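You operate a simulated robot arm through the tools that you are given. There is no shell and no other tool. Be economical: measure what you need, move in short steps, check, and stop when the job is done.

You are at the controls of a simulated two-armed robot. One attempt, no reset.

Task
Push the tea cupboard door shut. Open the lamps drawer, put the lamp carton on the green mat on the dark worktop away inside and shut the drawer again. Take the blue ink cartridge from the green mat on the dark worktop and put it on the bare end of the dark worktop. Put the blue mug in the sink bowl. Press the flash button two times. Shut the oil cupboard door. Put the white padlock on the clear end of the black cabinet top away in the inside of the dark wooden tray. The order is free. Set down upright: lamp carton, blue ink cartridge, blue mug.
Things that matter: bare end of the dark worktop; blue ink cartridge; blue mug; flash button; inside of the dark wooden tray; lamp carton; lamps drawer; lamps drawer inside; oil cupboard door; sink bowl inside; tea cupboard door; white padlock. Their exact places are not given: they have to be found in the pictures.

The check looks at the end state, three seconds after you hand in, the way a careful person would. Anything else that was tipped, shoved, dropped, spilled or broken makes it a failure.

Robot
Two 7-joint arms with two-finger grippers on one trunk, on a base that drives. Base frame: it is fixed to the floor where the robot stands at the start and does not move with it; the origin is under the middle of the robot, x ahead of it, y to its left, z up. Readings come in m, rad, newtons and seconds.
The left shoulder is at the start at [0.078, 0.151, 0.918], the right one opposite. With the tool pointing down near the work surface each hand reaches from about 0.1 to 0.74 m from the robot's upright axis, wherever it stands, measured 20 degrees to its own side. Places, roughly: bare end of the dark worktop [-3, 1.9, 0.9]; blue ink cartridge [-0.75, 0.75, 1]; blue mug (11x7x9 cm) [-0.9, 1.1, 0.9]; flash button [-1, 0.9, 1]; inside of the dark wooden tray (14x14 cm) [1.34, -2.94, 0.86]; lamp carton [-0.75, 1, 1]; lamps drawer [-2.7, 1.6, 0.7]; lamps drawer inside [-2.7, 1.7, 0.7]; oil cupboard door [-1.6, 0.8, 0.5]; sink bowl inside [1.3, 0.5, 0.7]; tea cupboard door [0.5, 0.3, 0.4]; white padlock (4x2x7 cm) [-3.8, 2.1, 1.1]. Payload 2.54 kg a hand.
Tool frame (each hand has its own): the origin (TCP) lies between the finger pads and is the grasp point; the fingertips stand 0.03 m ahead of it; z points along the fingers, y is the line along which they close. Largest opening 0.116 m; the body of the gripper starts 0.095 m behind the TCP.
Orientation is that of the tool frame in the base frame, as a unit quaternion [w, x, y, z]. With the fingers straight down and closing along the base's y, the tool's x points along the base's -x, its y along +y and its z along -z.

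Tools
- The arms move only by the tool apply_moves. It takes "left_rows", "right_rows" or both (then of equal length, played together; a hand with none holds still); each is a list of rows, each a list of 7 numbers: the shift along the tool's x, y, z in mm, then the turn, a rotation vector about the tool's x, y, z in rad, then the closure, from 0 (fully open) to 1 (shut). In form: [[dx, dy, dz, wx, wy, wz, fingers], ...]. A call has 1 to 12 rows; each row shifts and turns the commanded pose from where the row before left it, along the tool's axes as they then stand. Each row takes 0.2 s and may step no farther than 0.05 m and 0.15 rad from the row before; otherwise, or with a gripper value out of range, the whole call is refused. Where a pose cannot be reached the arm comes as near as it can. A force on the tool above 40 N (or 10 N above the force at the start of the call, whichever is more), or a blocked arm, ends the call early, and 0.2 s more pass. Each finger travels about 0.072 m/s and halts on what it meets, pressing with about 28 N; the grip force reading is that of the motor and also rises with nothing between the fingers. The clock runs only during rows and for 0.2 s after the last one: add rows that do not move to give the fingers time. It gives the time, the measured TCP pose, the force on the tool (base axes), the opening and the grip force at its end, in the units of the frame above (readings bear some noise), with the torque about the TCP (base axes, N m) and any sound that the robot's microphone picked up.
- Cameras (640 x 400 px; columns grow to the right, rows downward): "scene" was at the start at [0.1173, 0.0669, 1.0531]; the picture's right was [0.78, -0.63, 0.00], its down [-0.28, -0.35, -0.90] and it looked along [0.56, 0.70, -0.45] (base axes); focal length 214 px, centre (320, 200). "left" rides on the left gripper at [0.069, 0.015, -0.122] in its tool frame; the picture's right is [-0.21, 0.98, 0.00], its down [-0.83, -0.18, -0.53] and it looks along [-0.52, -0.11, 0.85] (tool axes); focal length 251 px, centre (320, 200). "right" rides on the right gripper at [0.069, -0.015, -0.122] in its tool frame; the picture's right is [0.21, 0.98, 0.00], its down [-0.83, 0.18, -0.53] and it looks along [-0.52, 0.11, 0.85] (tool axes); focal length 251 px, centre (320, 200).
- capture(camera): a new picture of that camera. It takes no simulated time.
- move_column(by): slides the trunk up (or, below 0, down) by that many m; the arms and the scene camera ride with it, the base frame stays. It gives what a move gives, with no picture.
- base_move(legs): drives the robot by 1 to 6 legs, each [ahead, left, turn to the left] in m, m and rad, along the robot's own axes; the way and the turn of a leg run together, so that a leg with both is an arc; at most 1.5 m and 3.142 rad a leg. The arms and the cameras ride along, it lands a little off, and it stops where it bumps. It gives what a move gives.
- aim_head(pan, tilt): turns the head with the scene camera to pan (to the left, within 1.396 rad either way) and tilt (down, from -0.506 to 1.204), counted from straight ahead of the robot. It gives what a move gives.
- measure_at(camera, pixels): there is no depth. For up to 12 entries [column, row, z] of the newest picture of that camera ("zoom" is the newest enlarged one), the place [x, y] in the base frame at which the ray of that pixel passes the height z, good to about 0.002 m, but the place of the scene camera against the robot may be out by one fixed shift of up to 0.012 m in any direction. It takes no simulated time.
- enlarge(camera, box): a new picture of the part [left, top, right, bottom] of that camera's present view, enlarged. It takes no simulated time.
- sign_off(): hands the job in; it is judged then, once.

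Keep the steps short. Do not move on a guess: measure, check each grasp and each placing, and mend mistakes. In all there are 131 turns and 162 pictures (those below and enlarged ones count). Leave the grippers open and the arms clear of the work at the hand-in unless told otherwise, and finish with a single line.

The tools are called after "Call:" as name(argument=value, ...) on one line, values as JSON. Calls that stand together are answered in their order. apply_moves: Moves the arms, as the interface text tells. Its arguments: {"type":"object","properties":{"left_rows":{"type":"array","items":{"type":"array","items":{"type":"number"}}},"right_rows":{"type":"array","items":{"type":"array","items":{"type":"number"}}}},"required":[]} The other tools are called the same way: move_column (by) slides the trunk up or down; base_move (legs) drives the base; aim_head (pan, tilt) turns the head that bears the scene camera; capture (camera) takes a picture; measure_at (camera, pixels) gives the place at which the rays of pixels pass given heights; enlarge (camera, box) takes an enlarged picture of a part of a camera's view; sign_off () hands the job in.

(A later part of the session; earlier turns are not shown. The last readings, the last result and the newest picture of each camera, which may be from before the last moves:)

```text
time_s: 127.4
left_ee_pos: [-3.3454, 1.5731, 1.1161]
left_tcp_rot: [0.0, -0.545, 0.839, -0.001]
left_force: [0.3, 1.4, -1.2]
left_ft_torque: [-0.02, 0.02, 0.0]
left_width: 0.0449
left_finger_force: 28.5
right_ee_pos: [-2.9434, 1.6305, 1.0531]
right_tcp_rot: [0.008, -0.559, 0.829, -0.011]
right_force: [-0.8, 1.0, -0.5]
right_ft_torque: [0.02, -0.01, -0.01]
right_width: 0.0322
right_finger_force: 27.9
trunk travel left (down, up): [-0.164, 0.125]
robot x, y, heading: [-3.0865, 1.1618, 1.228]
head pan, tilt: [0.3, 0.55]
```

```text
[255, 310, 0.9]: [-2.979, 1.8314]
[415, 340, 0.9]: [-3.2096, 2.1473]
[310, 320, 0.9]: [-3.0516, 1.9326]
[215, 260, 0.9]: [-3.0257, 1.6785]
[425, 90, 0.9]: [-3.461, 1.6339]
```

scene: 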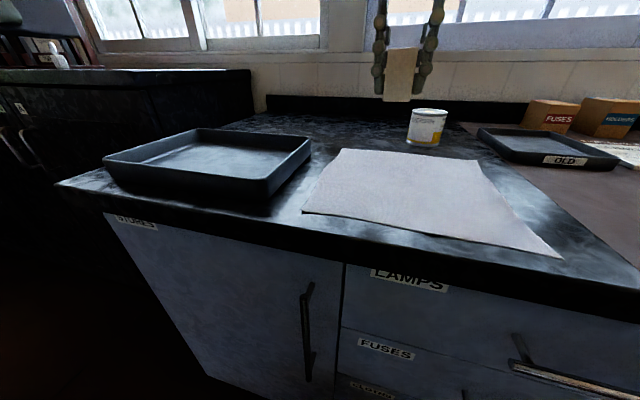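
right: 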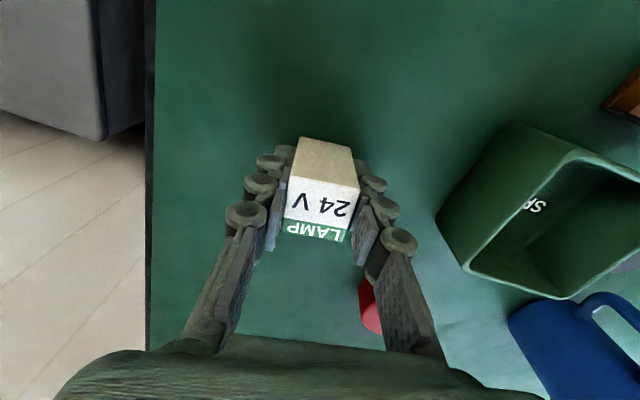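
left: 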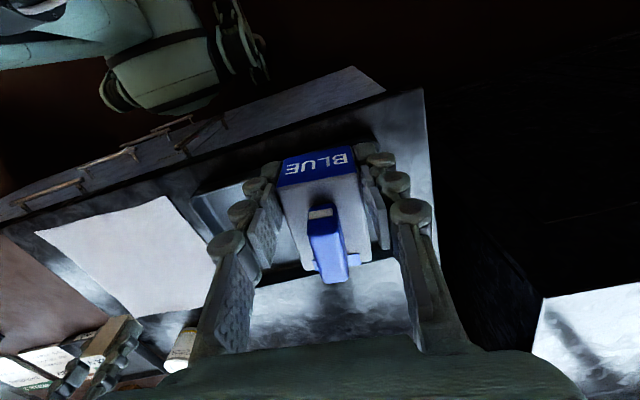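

Both cameras agree. Target spot: (-3.06, 1.86). I carry the cartridge there at low height.

Call:
apply_moves(left_rows=[[-42, -16, 8, 0, 0, 0, 1], [-42, -16, 8, 0, 0, 0, 1], [-42, -16, 8, 0, 0, 0, 1], [-42, -16, 8, 0, 0, 0, 1], [-42, -16, 8, 0, 0, 0, 1], [-42, -16, 8, 0, 0, 0, 1], [-42, -16, 8, 0, 0, 0, 1], [-42, -16, 8, 0, 0, 0, 1], [-42, -16, 8, 0, 0, 0, 1]])

Call:
capture(camera="left")

Call:
capture(camera="scene")

```text
time_s: 129.4
left_ee_pos: [-3.1146, 1.8092, 1.0053]
left_tcp_rot: [0.0, -0.545, 0.838, -0.001]
left_force: [-0.4, 0.6, -1.2]
left_ft_torque: [0.04, -0.02, -0.04]
left_width: 0.045
left_finger_force: 28.1
left hand out of reach, approached as far as the arm can: row 7, 8, 9
right_ee_pos: [-2.9433, 1.6304, 1.0528]
right_tcp_rot: [0.008, -0.558, 0.83, -0.011]
right_force: [0.8, -0.4, -0.5]
right_ft_torque: [0.03, -0.01, -0.03]
right_width: 0.0325
right_finger_force: 28.1
trunk travel left (down, up): [-0.164, 0.125]
robot x, y, heading: [-3.0859, 1.1602, 1.232]
head pan, tilt: [0.3, 0.55]
```

```text
108 pictures are left
```

left: 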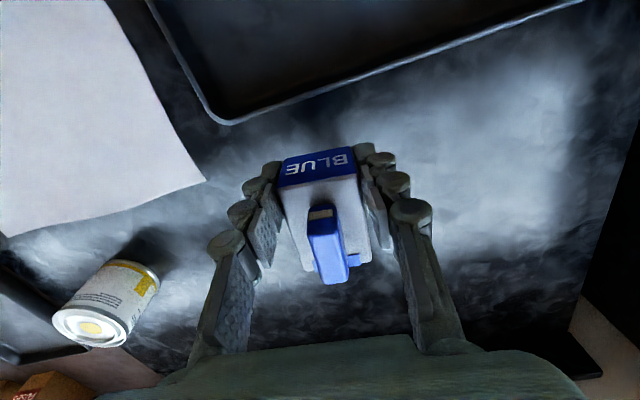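

```text
107 pictures are left
```

scene: 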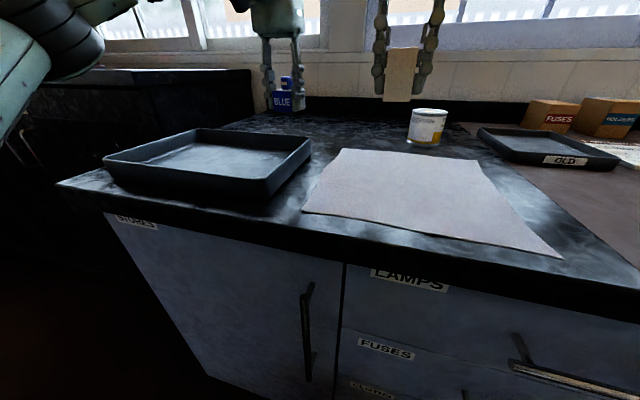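

It's over bare worktop, but I'd like ~2.5 cm more clearance from the tray. I go down and forward together and see.

Call:
apply_moves(left_rows=[[-10, -3, 15, 0, 0, 0, 1], [-10, -3, 15, 0, 0, 0, 1], [-8, 0, 10, 0, 0, 0, 1]])

Call:
capture(camera="left")

```text
time_s: 130.2
left_ee_pos: [-3.1045, 1.8284, 0.9641]
left_tcp_rot: [-0.001, -0.544, 0.839, -0.002]
left_force: [-0.3, 0.1, -1.4]
left_ft_torque: [0.01, 0.03, 0.0]
left_width: 0.0449
left_finger_force: 27.9
left hand out of reach, approached as far as the arm can: row 2
right_ee_pos: [-2.9445, 1.6294, 1.0525]
right_tcp_rot: [0.007, -0.558, 0.83, -0.011]
right_force: [0.3, -0.3, -0.5]
right_ft_torque: [0.04, 0.0, 0.0]
right_width: 0.0324
right_finger_force: 27.7
trunk travel left (down, up): [-0.164, 0.125]
robot x, y, heading: [-3.0862, 1.1612, 1.231]
head pan, tilt: [0.3, 0.55]
```

```text
106 pictures are left
```

left: 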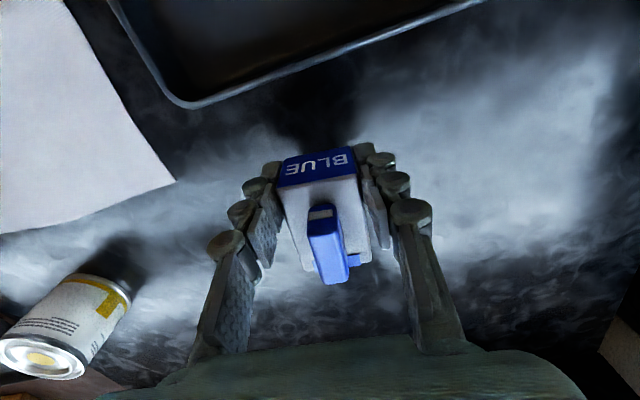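

Good clearance now. Lower to the surface (TCP ≈ 0.937) and release.

Call:
apply_moves(left_rows=[[0, 0, 10, 0, 0, 0, 1], [0, 0, 10, 0, 0, 0, 1], [0, 0, 5, 0, 0, 0, 1], [0, 0, 2, 0, 0, 0, 1]])

```text
time_s: 131.2
left_ee_pos: [-3.1032, 1.8318, 0.9376]
left_tcp_rot: [0.0, -0.545, 0.838, -0.001]
left_force: [-0.3, 0.3, -0.7]
left_ft_torque: [0.01, 0.0, -0.01]
left_width: 0.045
left_finger_force: 28.4
right_ee_pos: [-2.9442, 1.6307, 1.0524]
right_tcp_rot: [0.008, -0.559, 0.829, -0.011]
right_force: [-0.6, -0.3, -0.7]
right_ft_torque: [-0.01, 0.0, -0.02]
right_width: 0.0321
right_finger_force: 28.0
trunk travel left (down, up): [-0.164, 0.125]
robot x, y, heading: [-3.0875, 1.1587, 1.227]
head pan, tilt: [0.3, 0.55]
```

Call:
apply_moves(left_rows=[[0, 0, 1.5, 0, 0, 0, 1], [0, 0, 1, 0, 0, 0, 1], [0, 0, 0, 0, 0, 0, 0.55], [0, 0, 0, 0, 0, 0, 0.45], [0, 0, 0, 0, 0, 0, 0.4], [0, 0, -10, 0, 0, 0, 0.4], [0, 0, -30, 0, 0, 0, 0.4], [0, 0, -35, 0, 0, 0, 0.4], [35, 0, -35, 0, 0, 0, 0.4], [40, 10, 0, 0, 0, 0, 0.4], [45, 10, 0, 0, 0, 0, 0.4]])

Call:
capture(camera="left")

Call:
capture(camera="scene")

```text
time_s: 133.6
left_ee_pos: [-3.1847, 1.7166, 1.0346]
left_tcp_rot: [-0.001, -0.546, 0.838, -0.001]
left_force: [-0.5, -0.1, -0.3]
left_ft_torque: [0.0, -0.02, -0.01]
left_width: 0.0695
left_finger_force: 0.0
left hand out of reach, approached as far as the arm can: row 7, 8
right_ee_pos: [-2.9438, 1.6296, 1.052]
right_tcp_rot: [0.009, -0.559, 0.829, -0.012]
right_force: [0.9, 0.9, 0.7]
right_ft_torque: [0.04, 0.01, -0.01]
right_width: 0.0322
right_finger_force: 27.8
trunk travel left (down, up): [-0.164, 0.125]
robot x, y, heading: [-3.0864, 1.1653, 1.226]
head pan, tilt: [0.3, 0.55]
```

```text
105 pictures are left
```

left: 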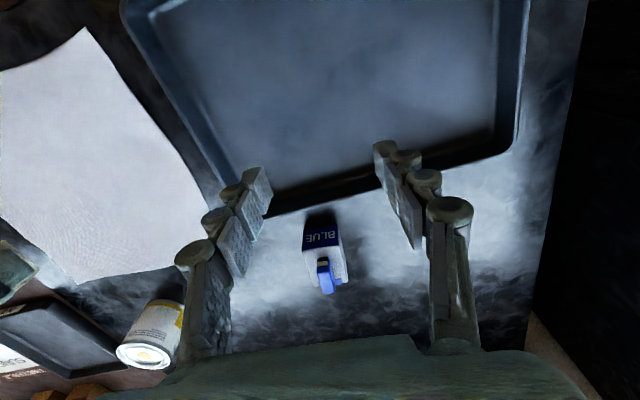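

```text
104 pictures are left
```

scene: 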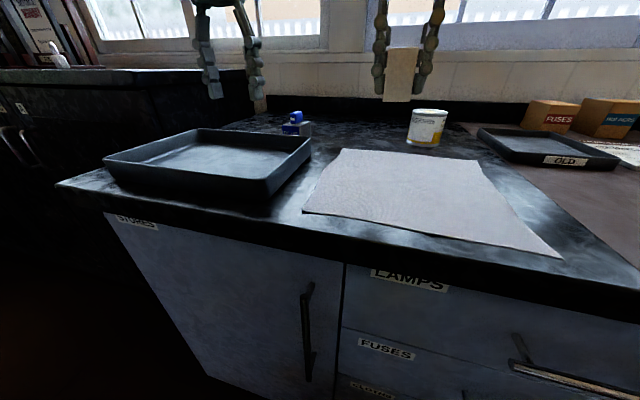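

Cartridge stands upright on the bare worktop. Now the LAMPS drawer: back off and right, then turn the left hand so its fingers close fore-aft for gripping the handle bar.

Call:
base_move(legs=[[-0.2, 0, 0.012], [0, -0.39, 0]])

Call:
apply_moves(left_rows=[[0, 0, 0, 0, 0, 0.143, 0.3], [0, 0, 0, 0, 0, 0.143, 0.3], [0, 0, 0, 0, 0, 0.143, 0.3], [0, 0, 0, 0, 0, 0.143, 0.3], [0, 0, 0, 0, 0, 0.143, 0.3], [0, 0, 0, 0, 0, 0.143, 0.3], [0, 0, 0, 0, 0, 0.143, 0.3], [0, 0, 0, 0, 0, 0.143, 0.3], [0, 0, 0, 0, 0, 0.143, 0.3], [0, 0, 0, 0, 0, 0.143, 0.3]])

Call:
aim_head(pan=0.1, tilt=0.7)

Call:
capture(camera="scene")

```text
time_s: 139.1
left_ee_pos: [-2.8875, 1.4012, 1.0344]
left_tcp_rot: [0.0, -0.55, 0.835, -0.001]
left_force: [-0.4, 0.6, -0.6]
left_ft_torque: [-0.03, 0.04, -0.03]
left_width: 0.0693
left_finger_force: 0.1
right_ee_pos: [-2.6461, 1.3163, 1.0524]
right_tcp_rot: [0.007, -0.563, 0.826, -0.011]
right_force: [0.1, -0.6, -0.1]
right_ft_torque: [-0.01, -0.02, -0.02]
right_width: 0.0322
right_finger_force: 27.9
trunk travel left (down, up): [-0.164, 0.125]
robot x, y, heading: [-2.7819, 0.8453, 1.239]
head pan, tilt: [0.3, 0.55]
```

```text
time_s: 141.3
left_ee_pos: [-2.7824, 1.1973, 0.9682]
left_tcp_rot: [-0.002, 0.132, 0.991, 0.001]
left_force: [-0.2, 0.7, 0.1]
left_ft_torque: [-0.03, 0.0, 0.03]
left_width: 0.0813
left_finger_force: 0.1
left hand out of reach, approached as far as the arm can: row 4, 5, 6, 7, 8, 9, 10
right_ee_pos: [-2.6458, 1.3161, 1.0524]
right_tcp_rot: [0.008, -0.563, 0.826, -0.011]
right_force: [0.4, 0.3, 0.4]
right_ft_torque: [-0.02, 0.0, 0.01]
right_width: 0.0325
right_finger_force: 27.9
trunk travel left (down, up): [-0.164, 0.125]
robot x, y, heading: [-2.7863, 0.8467, 1.241]
head pan, tilt: [0.3, 0.55]
```

```text
time_s: 142.1
left_ee_pos: [-2.7829, 1.1982, 0.968]
left_tcp_rot: [-0.001, 0.131, 0.991, 0.0]
left_force: [1.2, -0.4, 1.0]
left_ft_torque: [0.03, -0.04, 0.0]
left_width: 0.0811
left_finger_force: 0.1
right_ee_pos: [-2.6469, 1.3172, 1.0524]
right_tcp_rot: [0.008, -0.563, 0.826, -0.012]
right_force: [-0.3, -0.4, -1.0]
right_ft_torque: [-0.02, -0.02, -0.03]
right_width: 0.0324
right_finger_force: 28.1
trunk travel left (down, up): [-0.164, 0.125]
robot x, y, heading: [-2.78, 0.8489, 1.243]
head pan, tilt: [0.099, 0.7]
```

```text
103 pictures are left
```

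scene: 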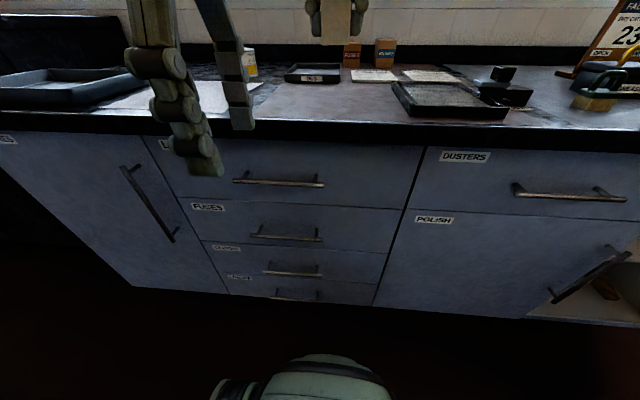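

Call:
measure_at(camera="scene", pixels=[[233, 181, 0.78], [325, 185, 0.78], [278, 182, 0.76], [278, 182, 0.8], [160, 142, 0.85], [424, 148, 0.85], [194, 206, 0.72]])

Call:
enlarge(camera="scene", box=[150, 110, 430, 285])

Call:
capture(camera="left")

```text
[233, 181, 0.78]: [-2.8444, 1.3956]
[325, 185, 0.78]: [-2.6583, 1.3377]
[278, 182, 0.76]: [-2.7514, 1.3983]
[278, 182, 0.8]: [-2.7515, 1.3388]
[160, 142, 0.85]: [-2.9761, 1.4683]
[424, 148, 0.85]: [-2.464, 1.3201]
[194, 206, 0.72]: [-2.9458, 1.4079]
```

```text
2.29 times, centred on (290, 198) of scene
```

zoom: 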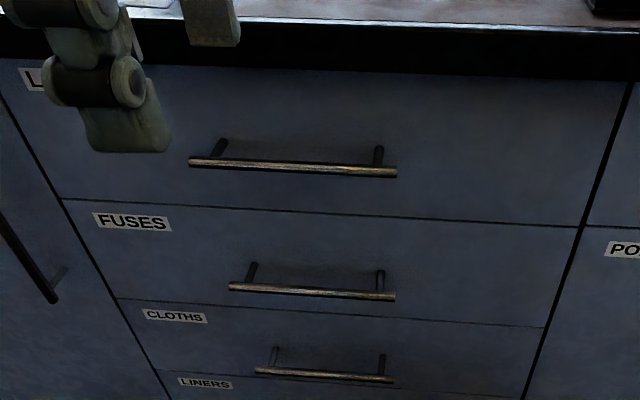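

```text
101 pictures are left
```

left: 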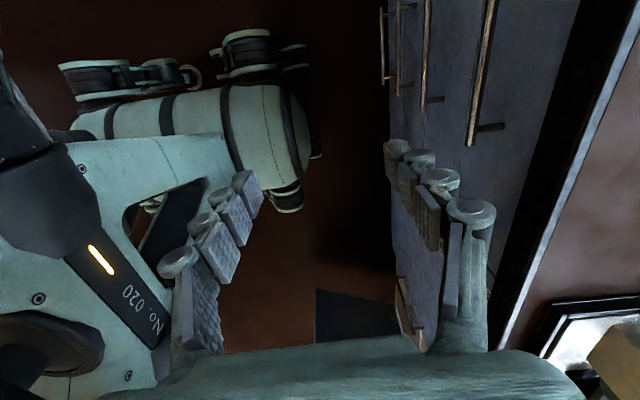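

Call:
measure_at(camera="left", pixels=[[469, 145, 0.76], [469, 145, 0.78], [469, 145, 0.8], [484, 60, 0.78], [500, 127, 0.78]])

Call:
measure_at(camera="zoom", pixels=[[397, 172, 0.76], [397, 172, 0.78], [397, 172, 0.8], [189, 162, 0.78], [60, 198, 0.7], [60, 198, 0.72], [5, 60, 0.86]])

```text
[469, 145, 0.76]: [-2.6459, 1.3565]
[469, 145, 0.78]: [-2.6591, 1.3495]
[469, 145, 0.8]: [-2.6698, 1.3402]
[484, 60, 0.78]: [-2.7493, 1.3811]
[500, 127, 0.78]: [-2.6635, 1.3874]
```

```text
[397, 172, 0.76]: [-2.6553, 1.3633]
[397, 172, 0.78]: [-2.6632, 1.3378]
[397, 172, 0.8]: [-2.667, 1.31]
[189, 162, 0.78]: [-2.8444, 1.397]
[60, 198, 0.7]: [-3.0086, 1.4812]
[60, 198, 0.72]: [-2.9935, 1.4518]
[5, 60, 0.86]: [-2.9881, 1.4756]
```

Bar ≈ centre (-2.748, 1.382, 0.77), about 0.19 long, standing ~4 cm off the front. I move forward, tilt the left hand 45°, and lower to just before the bar.

Call:
apply_moves(left_rows=[[6, 38, 0, 0, 0, 0, 0.5], [6, 38, 0, 0, 0, 0, 0.6], [6, 38, 0, 0, 0, 0, 0.6], [0, 0, 0, -0.131, 0, 0, 0.6], [0, 0, 0, -0.131, 0, 0, 0.6], [0, 0, 0, -0.131, 0, 0, 0.6], [0, 0, 0, -0.131, 0, 0, 0.6], [0, 0, 0, -0.131, 0, 0, 0.6], [0, 0, 0, -0.131, 0, 0, 0.6]])

Call:
capture(camera="scene")

```text
time_s: 144.0
left_ee_pos: [-2.739, 1.2372, 1.0254]
left_tcp_rot: [0.104, 0.038, 0.945, 0.308]
left_force: [0.2, -0.5, 0.4]
left_ft_torque: [0.0, 0.0, 0.06]
left_width: 0.0466
left_finger_force: 0.0
left hand out of reach, approached as far as the arm can: row 1, 2, 3
right_ee_pos: [-2.6474, 1.317, 1.0527]
right_tcp_rot: [0.008, -0.564, 0.826, -0.011]
right_force: [-0.4, 0.7, -0.2]
right_ft_torque: [0.02, 0.01, 0.02]
right_width: 0.0321
right_finger_force: 27.2
trunk travel left (down, up): [-0.164, 0.125]
robot x, y, heading: [-2.7827, 0.8472, 1.239]
head pan, tilt: [0.099, 0.7]
stopped in row 9 (left hand): the arm was blocked; the commanded pose is now the measured one
```

```text
100 pictures are left
```

scene: 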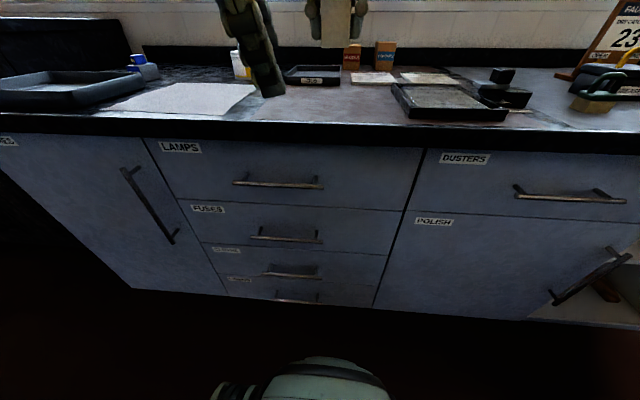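

The clockwise wrist turn limits reach. I undo the tilt and try turning the wrist the other way, moving the right hand a bit aside.

Call:
apply_moves(left_rows=[[10, 0, 0, 0.131, 0, 0, 0.6], [10, 0, 0, 0.131, 0, 0, 0.6], [20, 0, 0, 0.131, 0, 0, 0.6], [20, 0, 0, 0.131, 0, 0, 0.6], [20, 0, 0, 0.131, 0, -0.07, 0.6], [20, 0, 0, 0, 0, -0.148, 0.6], [0, 0, 0, 0, 0, -0.148, 0.6], [0, 0, 0, 0, 0, -0.148, 0.6], [0, 0, 0, 0, 0, -0.148, 0.6], [0, 0, 0, 0, 0, -0.148, 0.6], [0, 0, 0, 0, 0, -0.148, 0.6], [0, 0, 0, 0, 0, -0.148, 0.6]], right_rows=[[0, -35, 0, 0, 0, 0, 1], [0, -35, 0, 0, 0, 0, 1], [0, -35, 0, 0, 0, 0, 1], [0, -20, 0, 0, 0, 0, 1], [0, 0, 0, 0, 0, 0, 1], [0, 0, 0, 0, 0, 0, 1], [0, 0, 0, 0, 0, 0, 1], [0, 0, 0, 0, 0, 0, 1], [0, 0, 0, 0, 0, 0, 1], [0, 0, 0, 0, 0, 0, 1], [0, 0, 0, 0, 0, 0, 1], [0, 0, 0, 0, 0, 0, 1]])

Call:
apply_moves(left_rows=[[0, 0, 0, 0, 0, -0.148, 0.6], [0, 0, 0, 0, 0, -0.148, 0.6], [0, 0, 0, 0, 0, -0.148, 0.6], [0, 0, 0, 0, 0, -0.148, 0.6], [0, 0, 0, 0, 0, -0.148, 0.6], [0, 0, 0, 0, 0, -0.148, 0.6], [0, 0, 0, 0, 0, -0.148, 0.6], [0, 0, 0, 0, 0, -0.148, 0.6], [0, 0, 0, 0, 0, -0.148, 0.6], [0, 0, 0, 0, 0, -0.148, 0.6], [0, 0, 0, 0, 0, -0.148, 0.6], [0, 0, 0, 0, 0, -0.148, 0.6]])

```text
time_s: 146.6
left_ee_pos: [-2.8323, 1.2374, 1.0084]
left_tcp_rot: [0.069, -0.464, 0.881, -0.058]
left_force: [0.3, 0.0, -0.3]
left_ft_torque: [0.02, 0.01, -0.01]
left_width: 0.0462
left_finger_force: 0.1
left hand out of reach, approached as far as the arm can: row 4
right_ee_pos: [-2.5305, 1.2706, 1.0554]
right_tcp_rot: [0.008, -0.564, 0.826, -0.012]
right_force: [-0.8, 0.4, 0.0]
right_ft_torque: [-0.04, 0.0, -0.01]
right_width: 0.0324
right_finger_force: 28.0
trunk travel left (down, up): [-0.164, 0.125]
robot x, y, heading: [-2.7829, 0.8457, 1.243]
head pan, tilt: [0.099, 0.7]
```

```text
time_s: 149.2
left_ee_pos: [-2.8315, 1.2374, 1.0082]
left_tcp_rot: [0.001, 0.976, -0.196, 0.09]
left_force: [-0.2, -0.3, 0.5]
left_ft_torque: [0.01, -0.01, -0.02]
left_width: 0.0463
left_finger_force: 0.0
right_ee_pos: [-2.5311, 1.2712, 1.0562]
right_tcp_rot: [0.008, -0.563, 0.827, -0.011]
right_force: [-0.4, 0.4, -0.8]
right_ft_torque: [0.01, 0.01, -0.02]
right_width: 0.0327
right_finger_force: 28.2
trunk travel left (down, up): [-0.164, 0.125]
robot x, y, heading: [-2.781, 0.8462, 1.24]
head pan, tilt: [0.099, 0.7]
```

This direction works. I level the residual tilt, tilt 45° forward, then approach the pre-grasp point.

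Call:
apply_moves(left_rows=[[0, 0, 0, -0.035, -0.1, -0.068, 0.6], [0, 0, 0, 0, -0.078, 0, 0.6], [0, 0, 0, 0.131, 0, 0, 0.6], [0, 0, 0, 0.131, 0, 0, 0.6], [0, 0, 0, 0.131, 0, 0, 0.6], [0, 0, 0, 0.131, 0, 0, 0.6], [0, 0, 0, 0.131, 0, 0, 0.6], [0, 0, 0, 0.131, 0, 0, 0.6]])

Call:
apply_moves(left_rows=[[6.4, 10.5, 36.8, 0, 0, 0, 0.6], [6.4, 10.5, 36.8, 0, 0, 0, 0.6], [6.4, 10.5, 36.8, 0, 0, 0, 0.6], [6.4, 10.5, 36.8, 0, 0, 0, 0.6]])

Call:
capture(camera="scene")

Call:
capture(camera="left")

```text
time_s: 151.2
left_ee_pos: [-2.8353, 1.2563, 1.0265]
left_tcp_rot: [-0.373, 0.916, -0.121, 0.084]
left_force: [0.3, 0.6, 0.3]
left_ft_torque: [0.0, -0.01, 0.02]
left_width: 0.0467
left_finger_force: 0.1
right_ee_pos: [-2.5298, 1.2711, 1.0556]
right_tcp_rot: [0.007, -0.564, 0.826, -0.011]
right_force: [0.2, 0.0, -0.6]
right_ft_torque: [0.01, 0.04, -0.03]
right_width: 0.0325
right_finger_force: 27.8
trunk travel left (down, up): [-0.164, 0.125]
robot x, y, heading: [-2.7843, 0.8465, 1.239]
head pan, tilt: [0.099, 0.7]
stopped in row 8 (left hand): the arm was blocked; the commanded pose is now the measured one
```

```text
time_s: 152.2
left_ee_pos: [-2.7794, 1.3192, 0.895]
left_tcp_rot: [-0.372, 0.917, -0.121, 0.083]
left_force: [0.2, -0.3, 0.4]
left_ft_torque: [-0.01, 0.0, 0.01]
left_width: 0.0465
left_finger_force: 0.1
right_ee_pos: [-2.5297, 1.27, 1.0554]
right_tcp_rot: [0.007, -0.564, 0.826, -0.011]
right_force: [0.2, 0.0, 0.5]
right_ft_torque: [-0.01, 0.01, 0.0]
right_width: 0.0323
right_finger_force: 28.1
trunk travel left (down, up): [-0.164, 0.125]
robot x, y, heading: [-2.7806, 0.8481, 1.24]
head pan, tilt: [0.099, 0.7]
```

```text
99 pictures are left
```

scene: 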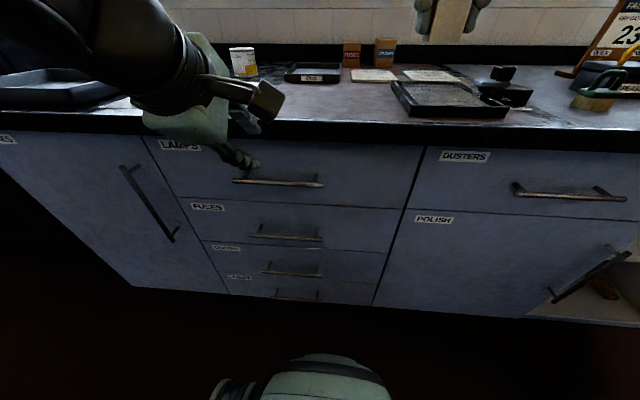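

```text
98 pictures are left
```

left: 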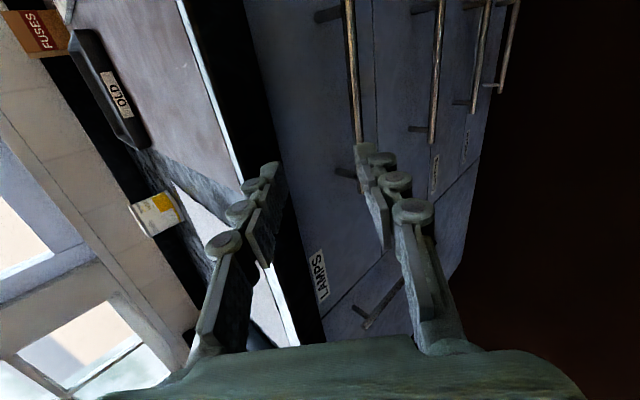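

Bar in the tool frame is at about (0, +39, +138) mm. I shift along y, then advance most of the way and look.

Call:
apply_moves(left_rows=[[0, 20, 0, 0, 0, 0, 0.6], [0, 19, 0, 0, 0, 0, 0.6], [0, 0, 40, 0, 0, 0, 0.6], [0, 0, 35, 0, 0, 0, 0.6]])

Call:
capture(camera="left")

Call:
enlarge(camera="scene", box=[160, 100, 400, 250])

```text
time_s: 153.2
left_ee_pos: [-2.7475, 1.3657, 0.8327]
left_tcp_rot: [-0.373, 0.916, -0.121, 0.084]
left_force: [-0.1, -1.2, -1.8]
left_ft_torque: [0.0, -0.01, 0.0]
left_width: 0.0457
left_finger_force: 0.1
left hand out of reach, approached as far as the arm can: row 1, 2
right_ee_pos: [-2.5317, 1.271, 1.0561]
right_tcp_rot: [0.008, -0.563, 0.826, -0.011]
right_force: [0.3, 0.1, -0.2]
right_ft_torque: [0.01, -0.01, -0.01]
right_width: 0.0322
right_finger_force: 27.8
trunk travel left (down, up): [-0.164, 0.125]
robot x, y, heading: [-2.7821, 0.8486, 1.242]
head pan, tilt: [0.099, 0.7]
```

```text
97 pictures are left
```

left: 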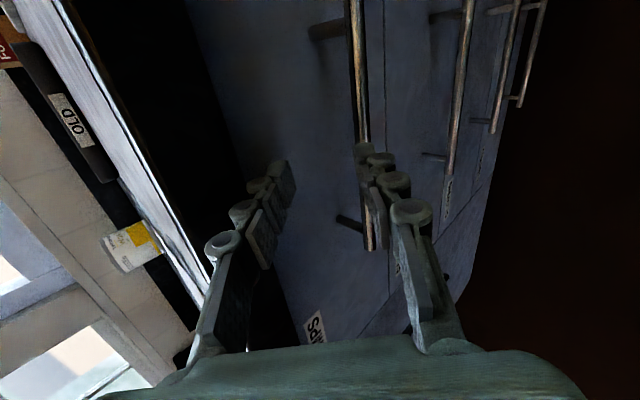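

```text
2.67 times, centred on (280, 175) of scene
```

zoom: 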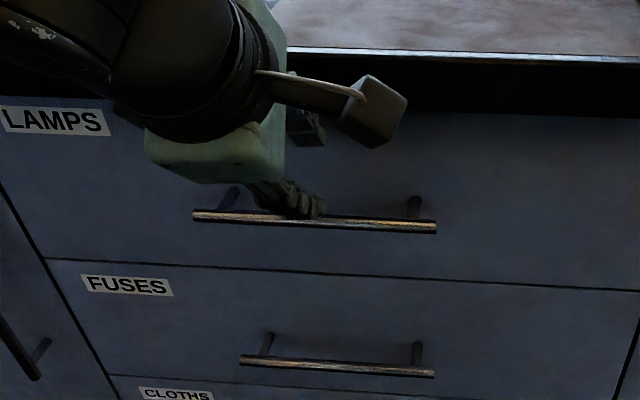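

The bar sits under the lower finger; lowering the trunk straight by 47 mm brings it between the fingers.

Call:
move_column(by=-0.047)

Call:
capture(camera="left")

Call:
enlarge(camera="scene", box=[160, 100, 400, 250])

```text
time_s: 154.1
left_ee_pos: [-2.7486, 1.365, 0.7885]
left_tcp_rot: [-0.374, 0.916, -0.121, 0.084]
left_force: [0.6, 0.7, 0.0]
left_ft_torque: [-0.03, -0.04, -0.04]
left_width: 0.0465
left_finger_force: 0.1
right_ee_pos: [-2.5306, 1.27, 1.009]
right_tcp_rot: [0.008, -0.564, 0.826, -0.011]
right_force: [-1.2, 0.0, -0.3]
right_ft_torque: [-0.01, 0.02, -0.01]
right_width: 0.0324
right_finger_force: 28.0
trunk travel left (down, up): [-0.117, 0.172]
robot x, y, heading: [-2.7819, 0.8474, 1.239]
head pan, tilt: [0.099, 0.7]
```

```text
95 pictures are left
```

left: 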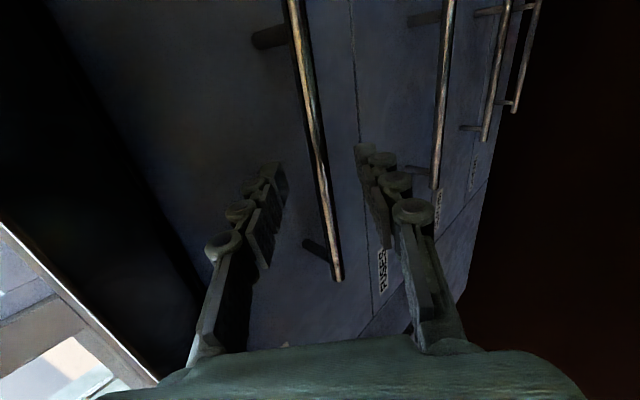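

```text
2.67 times, centred on (280, 175) of scene
```

zoom: 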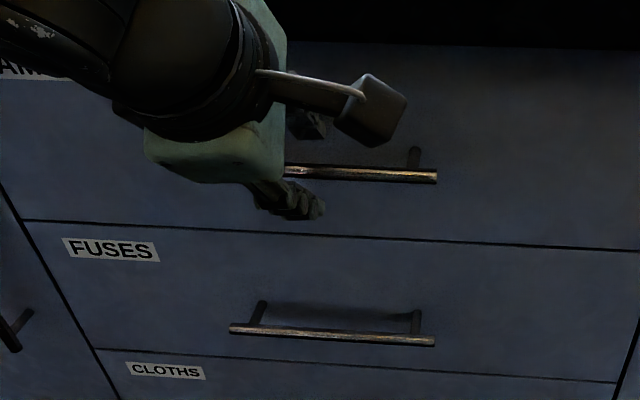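

The bar now runs between the fingers. Advance 12 mm and close.

Call:
apply_moves(left_rows=[[0, 0, 6, 0, 0, 0, 0.6], [0, 0, 6, 0, 0, 0, 0.6], [0, 0, 0, 0, 0, 0, 0.8], [0, 0, 0, 0, 0, 0, 1], [0, 0, 0, 0, 0, 0, 1]])

Call:
capture(camera="left")

```text
time_s: 155.3
left_ee_pos: [-2.7459, 1.3722, 0.7792]
left_tcp_rot: [-0.373, 0.916, -0.121, 0.083]
left_force: [-1.3, -0.2, -0.2]
left_ft_torque: [0.16, 0.59, -0.65]
left_width: 0.0123
left_finger_force: 38.7
right_ee_pos: [-2.5301, 1.2708, 1.0088]
right_tcp_rot: [0.007, -0.563, 0.826, -0.011]
right_force: [0.9, 0.1, -0.3]
right_ft_torque: [-0.01, 0.02, 0.03]
right_width: 0.0325
right_finger_force: 28.0
trunk travel left (down, up): [-0.117, 0.172]
robot x, y, heading: [-2.7823, 0.8485, 1.242]
head pan, tilt: [0.099, 0.7]
```

```text
93 pictures are left
```

left: 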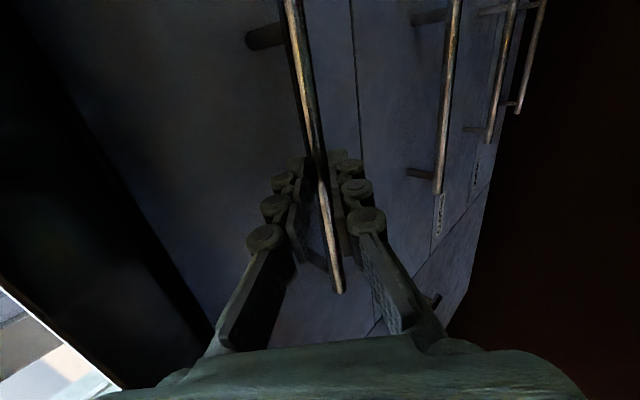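

Gripped the bar (width 12 mm). Pull by driving back in small steps.

Call:
base_move(legs=[[-0.05, 0, 0], [-0.05, 0, 0], [-0.05, 0, 0], [-0.05, 0, 0]])

Call:
capture(camera="scene")

```text
time_s: 157.8
left_ee_pos: [-2.8065, 1.1824, 0.7798]
left_tcp_rot: [-0.373, 0.916, -0.124, 0.086]
left_force: [22.9, -6.5, -3.4]
left_ft_torque: [0.1, 0.41, -0.82]
left_width: 0.0119
left_finger_force: 39.0
right_ee_pos: [-2.5933, 1.0803, 1.0083]
right_tcp_rot: [0.007, -0.563, 0.826, -0.009]
right_force: [0.4, -0.7, -0.2]
right_ft_torque: [0.01, -0.03, 0.0]
right_width: 0.0322
right_finger_force: 28.0
trunk travel left (down, up): [-0.117, 0.172]
robot x, y, heading: [-2.8473, 0.6586, 1.241]
head pan, tilt: [0.099, 0.7]
```

```text
92 pictures are left
```

scene: 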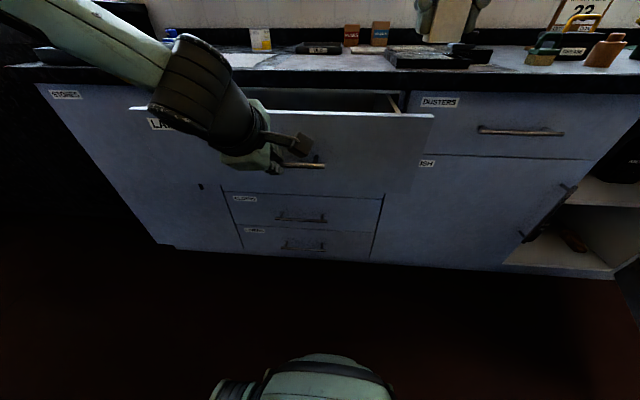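

Drawer opens. A bit more, with a small sideways correction.

Call:
base_move(legs=[[-0.05, -0.004, 0], [-0.05, -0.004, 0]])

Call:
apply_moves(left_rows=[[0, 0, 0, 0, 0, 0, 0.8], [0, 0, 0, 0, 0, 0, 0.6], [0, 0, 0, 0, 0, 0, 0.6], [0, 0, -20, 0, 0, 0, 0.6], [0, 0, -40, 0, 0, 0, 0.6], [-30, 0, -30, 0, 0, 0, 0.6], [-40, -20, -10, 0, 0, 0, 0.6]])

Call:
move_column(by=0.12)

Call:
capture(camera="scene")

Call:
capture(camera="right")

```text
time_s: 159.2
left_ee_pos: [-2.836, 1.0886, 0.7787]
left_tcp_rot: [-0.373, 0.916, -0.121, 0.083]
left_force: [-26.4, 9.4, 3.0]
left_ft_torque: [0.34, 0.96, -0.2]
left_width: 0.0119
left_finger_force: 38.7
right_ee_pos: [-2.6226, 0.9842, 1.01]
right_tcp_rot: [0.008, -0.563, 0.826, -0.012]
right_force: [-0.8, -0.2, -0.1]
right_ft_torque: [0.0, -0.01, 0.0]
right_width: 0.0323
right_finger_force: 27.4
trunk travel left (down, up): [-0.117, 0.172]
robot x, y, heading: [-2.8742, 0.5624, 1.24]
head pan, tilt: [0.099, 0.7]
```

```text
time_s: 160.8
left_ee_pos: [-2.9194, 1.0615, 0.8649]
left_tcp_rot: [-0.372, 0.916, -0.121, 0.083]
left_force: [-0.1, -0.3, -0.8]
left_ft_torque: [-0.01, 0.01, -0.06]
left_width: 0.0465
left_finger_force: 0.1
left hand out of reach, approached as far as the arm can: row 6
right_ee_pos: [-2.621, 0.9832, 1.0086]
right_tcp_rot: [0.008, -0.564, 0.826, -0.011]
right_force: [0.6, 0.4, 0.4]
right_ft_torque: [-0.05, -0.02, 0.02]
right_width: 0.0323
right_finger_force: 27.9
trunk travel left (down, up): [-0.117, 0.172]
robot x, y, heading: [-2.8739, 0.5595, 1.241]
head pan, tilt: [0.099, 0.7]
```

```text
time_s: 162.3
left_ee_pos: [-2.9192, 1.0606, 0.9845]
left_tcp_rot: [-0.373, 0.916, -0.121, 0.082]
left_force: [-0.1, 0.4, -0.4]
left_ft_torque: [0.02, 0.0, -0.01]
left_width: 0.0463
left_finger_force: 0.1
right_ee_pos: [-2.6196, 0.984, 1.1283]
right_tcp_rot: [0.008, -0.563, 0.826, -0.011]
right_force: [-1.1, -0.2, -0.8]
right_ft_torque: [-0.04, -0.02, 0.01]
right_width: 0.032
right_finger_force: 28.5
trunk travel left (down, up): [-0.237, 0.052]
robot x, y, heading: [-2.8746, 0.5598, 1.24]
head pan, tilt: [0.099, 0.7]
```

```text
91 pictures are left
```

scene: 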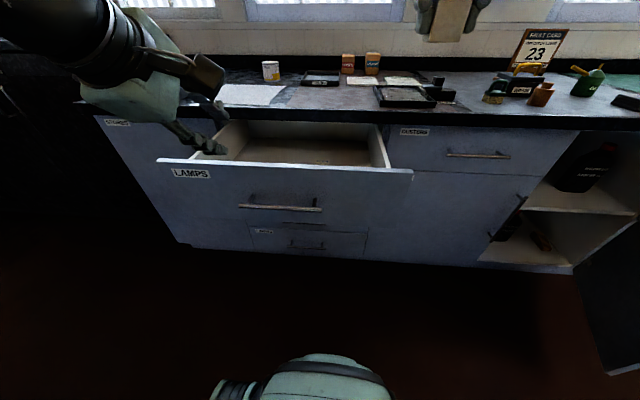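

```text
90 pictures are left
```

right: 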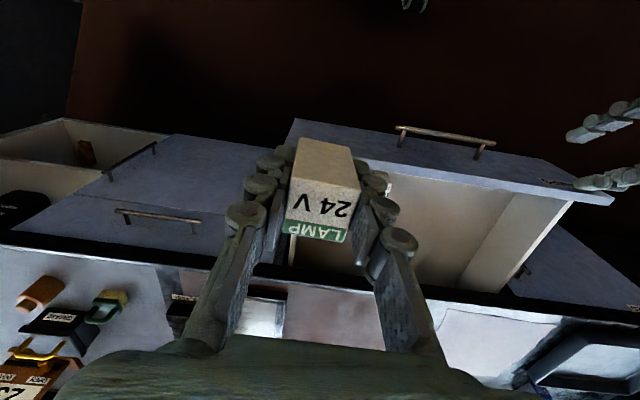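

Call:
measure_at(camera="scene", pixels=[[157, 160, 0.855], [413, 173, 0.855], [245, 160, 0.72], [370, 165, 0.72], [320, 150, 0.72], [255, 140, 0.72], [372, 145, 0.72], [205, 160, 0.85], [235, 122, 0.85], [391, 167, 0.85], [378, 124, 0.85]])

Call:
enlarge(camera="scene", box=[150, 90, 430, 230])

Call:
measure_at(camera="right", pixels=[[295, 120, 0.855], [612, 200, 0.855], [460, 290, 0.72], [508, 195, 0.72], [395, 175, 0.72], [573, 203, 0.85], [524, 265, 0.72]])

```text
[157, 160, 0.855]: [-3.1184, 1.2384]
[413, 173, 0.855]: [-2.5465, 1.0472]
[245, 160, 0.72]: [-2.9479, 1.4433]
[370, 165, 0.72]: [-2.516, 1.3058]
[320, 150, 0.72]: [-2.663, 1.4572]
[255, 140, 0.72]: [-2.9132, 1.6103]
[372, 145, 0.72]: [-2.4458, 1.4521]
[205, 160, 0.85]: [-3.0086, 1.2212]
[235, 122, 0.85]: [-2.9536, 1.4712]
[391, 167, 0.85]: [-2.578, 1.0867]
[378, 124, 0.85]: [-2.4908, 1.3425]
```

```text
2.29 times, centred on (290, 160) of scene
```

zoom: 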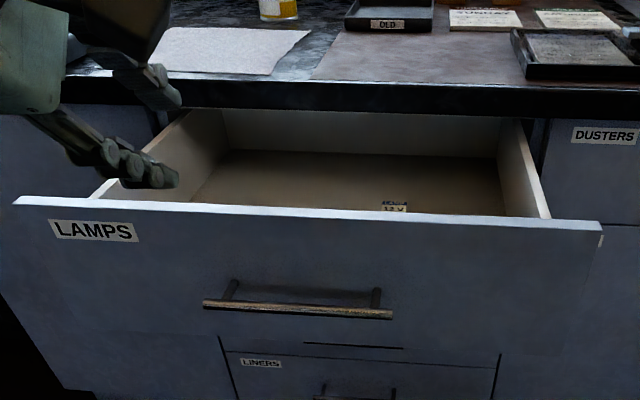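

```text
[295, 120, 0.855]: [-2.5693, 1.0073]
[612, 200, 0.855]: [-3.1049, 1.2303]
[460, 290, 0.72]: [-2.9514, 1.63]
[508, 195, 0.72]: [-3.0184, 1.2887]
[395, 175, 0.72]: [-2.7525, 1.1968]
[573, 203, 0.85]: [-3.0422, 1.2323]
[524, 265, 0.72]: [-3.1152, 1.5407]
```

Something ("LAMP 12V" carton) already lies in the drawer near its front. I'll shift the base left 0.25 and forward 0.1 to put the right hand over the drawer, then view from above.

Call:
base_move(legs=[[0, 0.25, 0], [0.11, 0, 0]])

Call:
capture(camera="right")

Call:
capture(camera="scene")

```text
time_s: 166.1
left_ee_pos: [-3.1221, 1.2464, 0.9835]
left_tcp_rot: [-0.373, 0.917, -0.12, 0.082]
left_force: [0.3, 0.3, 0.5]
left_ft_torque: [-0.01, -0.01, -0.01]
left_width: 0.0464
left_finger_force: 0.0
right_ee_pos: [-2.8237, 1.1706, 1.1283]
right_tcp_rot: [0.007, -0.564, 0.826, -0.012]
right_force: [0.1, -0.1, -0.4]
right_ft_torque: [-0.05, 0.02, 0.0]
right_width: 0.0325
right_finger_force: 28.0
trunk travel left (down, up): [-0.237, 0.052]
robot x, y, heading: [-3.0775, 0.7494, 1.236]
head pan, tilt: [0.099, 0.7]
```

```text
88 pictures are left
```

right: 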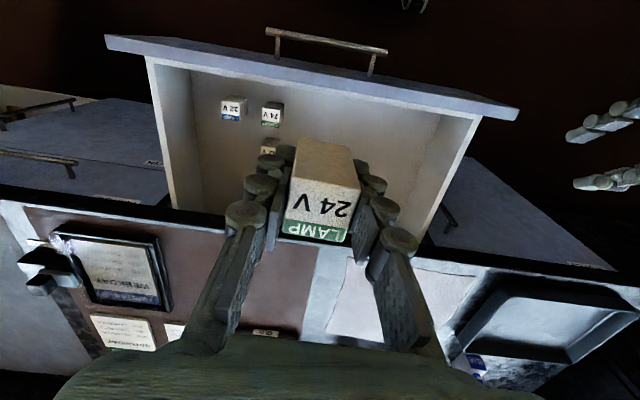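

```text
87 pictures are left
```

scene: 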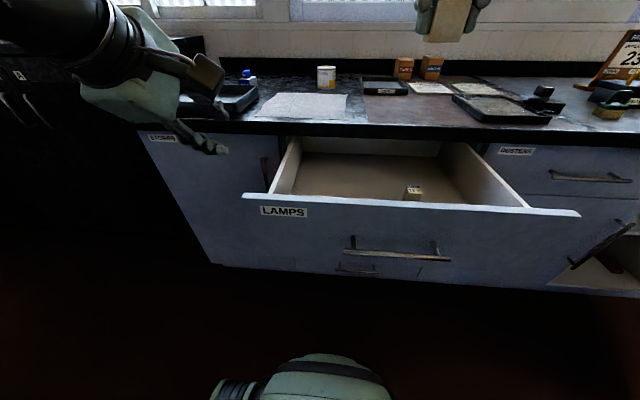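

Call:
measure_at(camera="right", pixels=[[272, 108, 0.74], [272, 108, 0.78], [272, 108, 0.82], [271, 145, 0.78], [400, 160, 0.72], [400, 160, 0.76], [482, 116, 0.855], [148, 58, 0.855], [420, 225, 0.72], [233, 100, 0.78]])

Call:
measure_at(camera="scene", pixels=[[413, 188, 0.74], [413, 188, 0.78], [413, 188, 0.82], [270, 194, 0.855], [530, 207, 0.855], [300, 152, 0.72], [300, 152, 0.76]])

Call:
enlarge(camera="right", box=[140, 30, 500, 230])

Call:
enlarge(camera="scene", box=[250, 130, 550, 230])

```text
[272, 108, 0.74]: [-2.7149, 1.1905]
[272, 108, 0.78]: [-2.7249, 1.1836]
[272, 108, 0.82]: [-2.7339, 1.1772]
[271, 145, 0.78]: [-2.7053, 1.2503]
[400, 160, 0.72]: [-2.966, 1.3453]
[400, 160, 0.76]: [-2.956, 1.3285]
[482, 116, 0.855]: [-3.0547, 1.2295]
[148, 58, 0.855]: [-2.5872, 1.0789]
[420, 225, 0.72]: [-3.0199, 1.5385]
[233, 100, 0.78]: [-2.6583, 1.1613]
```

```text
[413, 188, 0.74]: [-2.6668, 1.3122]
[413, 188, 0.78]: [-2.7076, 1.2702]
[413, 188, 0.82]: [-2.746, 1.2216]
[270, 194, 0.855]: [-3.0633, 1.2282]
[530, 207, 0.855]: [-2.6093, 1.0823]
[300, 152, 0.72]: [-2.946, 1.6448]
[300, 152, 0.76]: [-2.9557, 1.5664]
```

```text
1.78 times, centred on (320, 130) of right
```

zoom: 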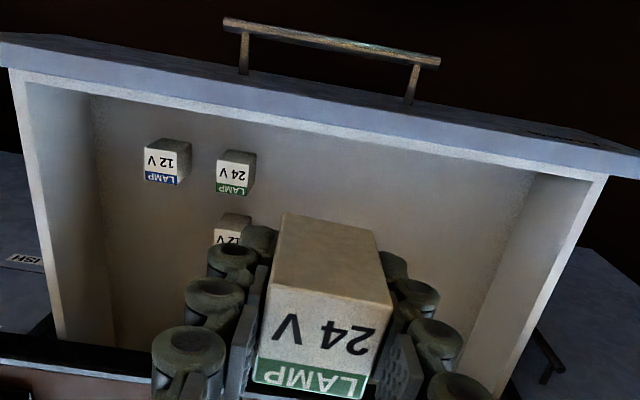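

```text
2.13 times, centred on (400, 180) of scene
```

zoom: 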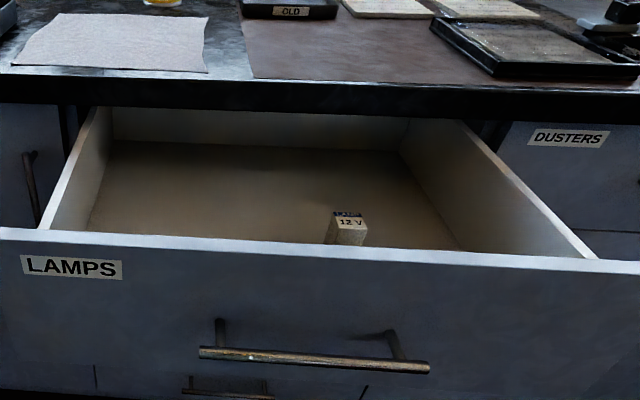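

Three cartons stand at the right front; floor z ≈ 0.73. I'll place mine left of centre at about (-2.87, 1.275). Left hand moves aside, right hand goes over the spot, trunk down 0.1.

Call:
apply_moves(left_rows=[[-40, 0, -10, 0, 0, 0, 0.6], [-40, 0, -10, 0, 0, 0, 0.6], [0, 0, -10, 0, 0, 0, 0.6]], right_rows=[[-27, 27, 0, 0, 0, 0, 1], [-27, 27, 0, 0, 0, 0, 1], [-26, 27, 0, 0, 0, 0, 1]])

Call:
move_column(by=-0.1)

Call:
apply_moves(right_rows=[[0, 0, 40, 0, 0, 0, 1], [0, 0, 40, 0, 0, 0, 1], [0, 0, 40, 0, 0, 0, 1]])

Call:
capture(camera="right")

Call:
capture(camera="scene")

```text
time_s: 166.9
left_ee_pos: [-3.2058, 1.2493, 1.0011]
left_tcp_rot: [-0.373, 0.916, -0.121, 0.082]
left_force: [-1.3, 0.1, -0.3]
left_ft_torque: [-0.06, -0.05, -0.03]
left_width: 0.0467
left_finger_force: 0.1
right_ee_pos: [-2.8704, 1.2742, 1.1268]
right_tcp_rot: [0.007, -0.564, 0.826, -0.011]
right_force: [-0.3, 0.0, 0.7]
right_ft_torque: [-0.02, 0.0, 0.03]
right_width: 0.0322
right_finger_force: 28.4
trunk travel left (down, up): [-0.237, 0.052]
robot x, y, heading: [-3.078, 0.7478, 1.241]
head pan, tilt: [0.099, 0.7]
```

```text
time_s: 168.3
left_ee_pos: [-3.2059, 1.2496, 0.9005]
left_tcp_rot: [-0.373, 0.916, -0.12, 0.082]
left_force: [0.6, 0.5, -0.1]
left_ft_torque: [0.0, 0.01, -0.02]
left_width: 0.0463
left_finger_force: 0.1
right_ee_pos: [-2.8699, 1.2721, 1.0271]
right_tcp_rot: [0.008, -0.563, 0.826, -0.011]
right_force: [0.7, 0.0, -0.5]
right_ft_torque: [0.02, -0.02, -0.02]
right_width: 0.0322
right_finger_force: 27.9
trunk travel left (down, up): [-0.137, 0.152]
robot x, y, heading: [-3.0767, 0.7451, 1.239]
head pan, tilt: [0.099, 0.7]
```

```text
time_s: 169.1
left_ee_pos: [-3.2057, 1.25, 0.9009]
left_tcp_rot: [-0.374, 0.916, -0.12, 0.082]
left_force: [-0.1, 0.3, -0.4]
left_ft_torque: [0.04, -0.02, 0.02]
left_width: 0.0462
left_finger_force: 0.0
right_ee_pos: [-2.8664, 1.2712, 0.9068]
right_tcp_rot: [0.007, -0.564, 0.826, -0.011]
right_force: [0.0, 1.2, 0.6]
right_ft_torque: [0.0, -0.01, 0.02]
right_width: 0.0325
right_finger_force: 27.7
trunk travel left (down, up): [-0.137, 0.152]
robot x, y, heading: [-3.0751, 0.7469, 1.244]
head pan, tilt: [0.099, 0.7]
```

```text
84 pictures are left
```

right: 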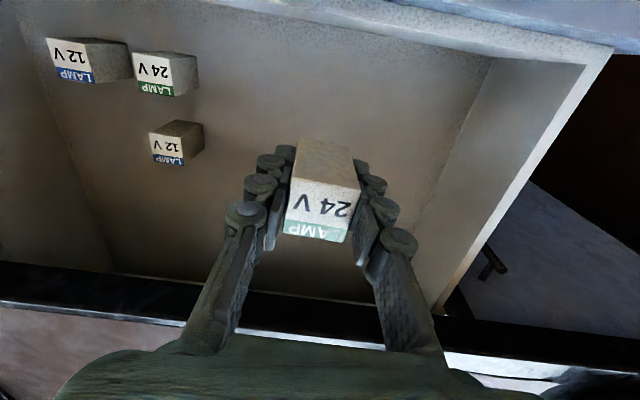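

```text
83 pictures are left
```

scene: 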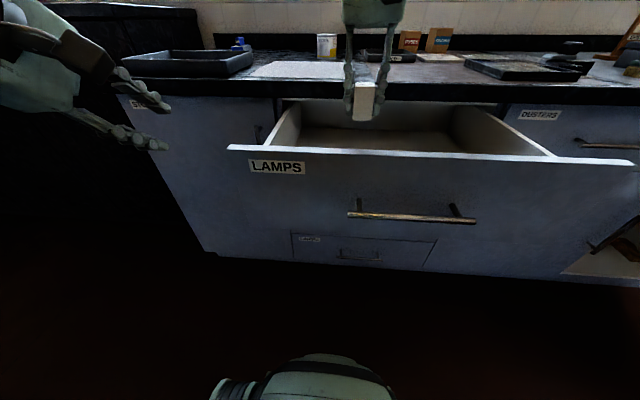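

Clear of the others. Lower to just above the floor.

Call:
apply_moves(right_rows=[[0, 0, 40, 0, 0, 0, 1], [0, 0, 40, 0, 0, 0, 1], [0, 0, 30, 0, 0, 0, 1], [0, 0, 15, 0, 0, 0, 1], [0, 0, 5, 0, 0, 0, 1]])

Call:
capture(camera="right")

```text
time_s: 170.3
left_ee_pos: [-3.2056, 1.2499, 0.9005]
left_tcp_rot: [-0.373, 0.916, -0.121, 0.083]
left_force: [0.0, 0.2, -0.4]
left_ft_torque: [0.0, -0.01, 0.02]
left_width: 0.0465
left_finger_force: 0.2
right_ee_pos: [-2.8632, 1.2719, 0.777]
right_tcp_rot: [0.008, -0.564, 0.826, -0.012]
right_force: [0.0, 0.9, 0.0]
right_ft_torque: [0.0, 0.02, -0.01]
right_width: 0.0325
right_finger_force: 28.1
trunk travel left (down, up): [-0.137, 0.152]
robot x, y, heading: [-3.0791, 0.7438, 1.239]
head pan, tilt: [0.099, 0.7]
```

```text
82 pictures are left
```

right: 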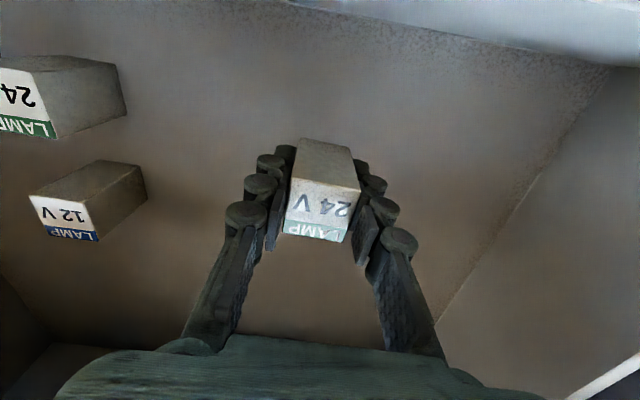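

Call:
apply_moves(right_rows=[[0, 0, 3, 0, 0, 0, 1], [0, 0, 3, 0, 0, 0, 1], [0, 0, 2, 0, 0, 0, 1]])

```text
time_s: 171.1
left_ee_pos: [-3.2068, 1.2486, 0.9006]
left_tcp_rot: [-0.373, 0.916, -0.12, 0.082]
left_force: [0.3, 0.0, 0.2]
left_ft_torque: [0.0, 0.02, 0.02]
left_width: 0.0464
left_finger_force: 0.0
right_ee_pos: [-2.8637, 1.271, 0.77]
right_tcp_rot: [0.006, -0.564, 0.825, -0.011]
right_force: [-0.2, 1.2, 0.6]
right_ft_torque: [0.01, 0.0, 0.01]
right_width: 0.0324
right_finger_force: 28.5
trunk travel left (down, up): [-0.137, 0.152]
robot x, y, heading: [-3.0792, 0.7447, 1.242]
head pan, tilt: [0.099, 0.7]
```

Call:
apply_moves(right_rows=[[0, 0, 3, 0, 0, 0, 1], [0, 0, 3, 0, 0, 0, 1], [0, 0, 2, 0, 0, 0, 1]])

Call:
capture(camera="right")

```text
time_s: 171.9
left_ee_pos: [-3.2055, 1.2491, 0.9009]
left_tcp_rot: [-0.374, 0.916, -0.121, 0.082]
left_force: [-0.5, 0.1, -0.4]
left_ft_torque: [0.01, -0.01, 0.01]
left_width: 0.0464
left_finger_force: 0.0
right_ee_pos: [-2.8648, 1.2703, 0.7609]
right_tcp_rot: [0.007, -0.563, 0.826, -0.01]
right_force: [0.5, -0.6, 0.1]
right_ft_torque: [0.02, -0.01, 0.02]
right_width: 0.0324
right_finger_force: 27.9
trunk travel left (down, up): [-0.137, 0.152]
robot x, y, heading: [-3.0752, 0.7428, 1.241]
head pan, tilt: [0.099, 0.7]
```

```text
81 pictures are left
```

right: 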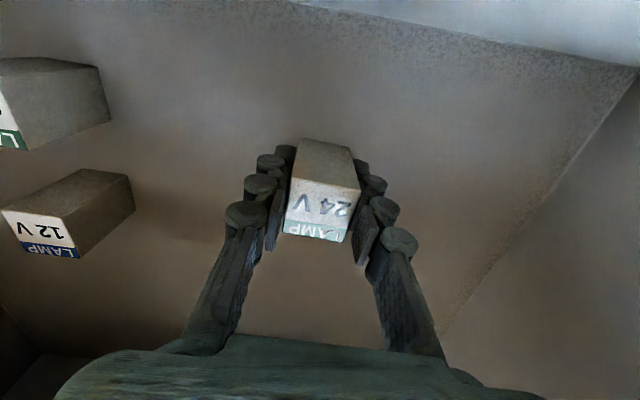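

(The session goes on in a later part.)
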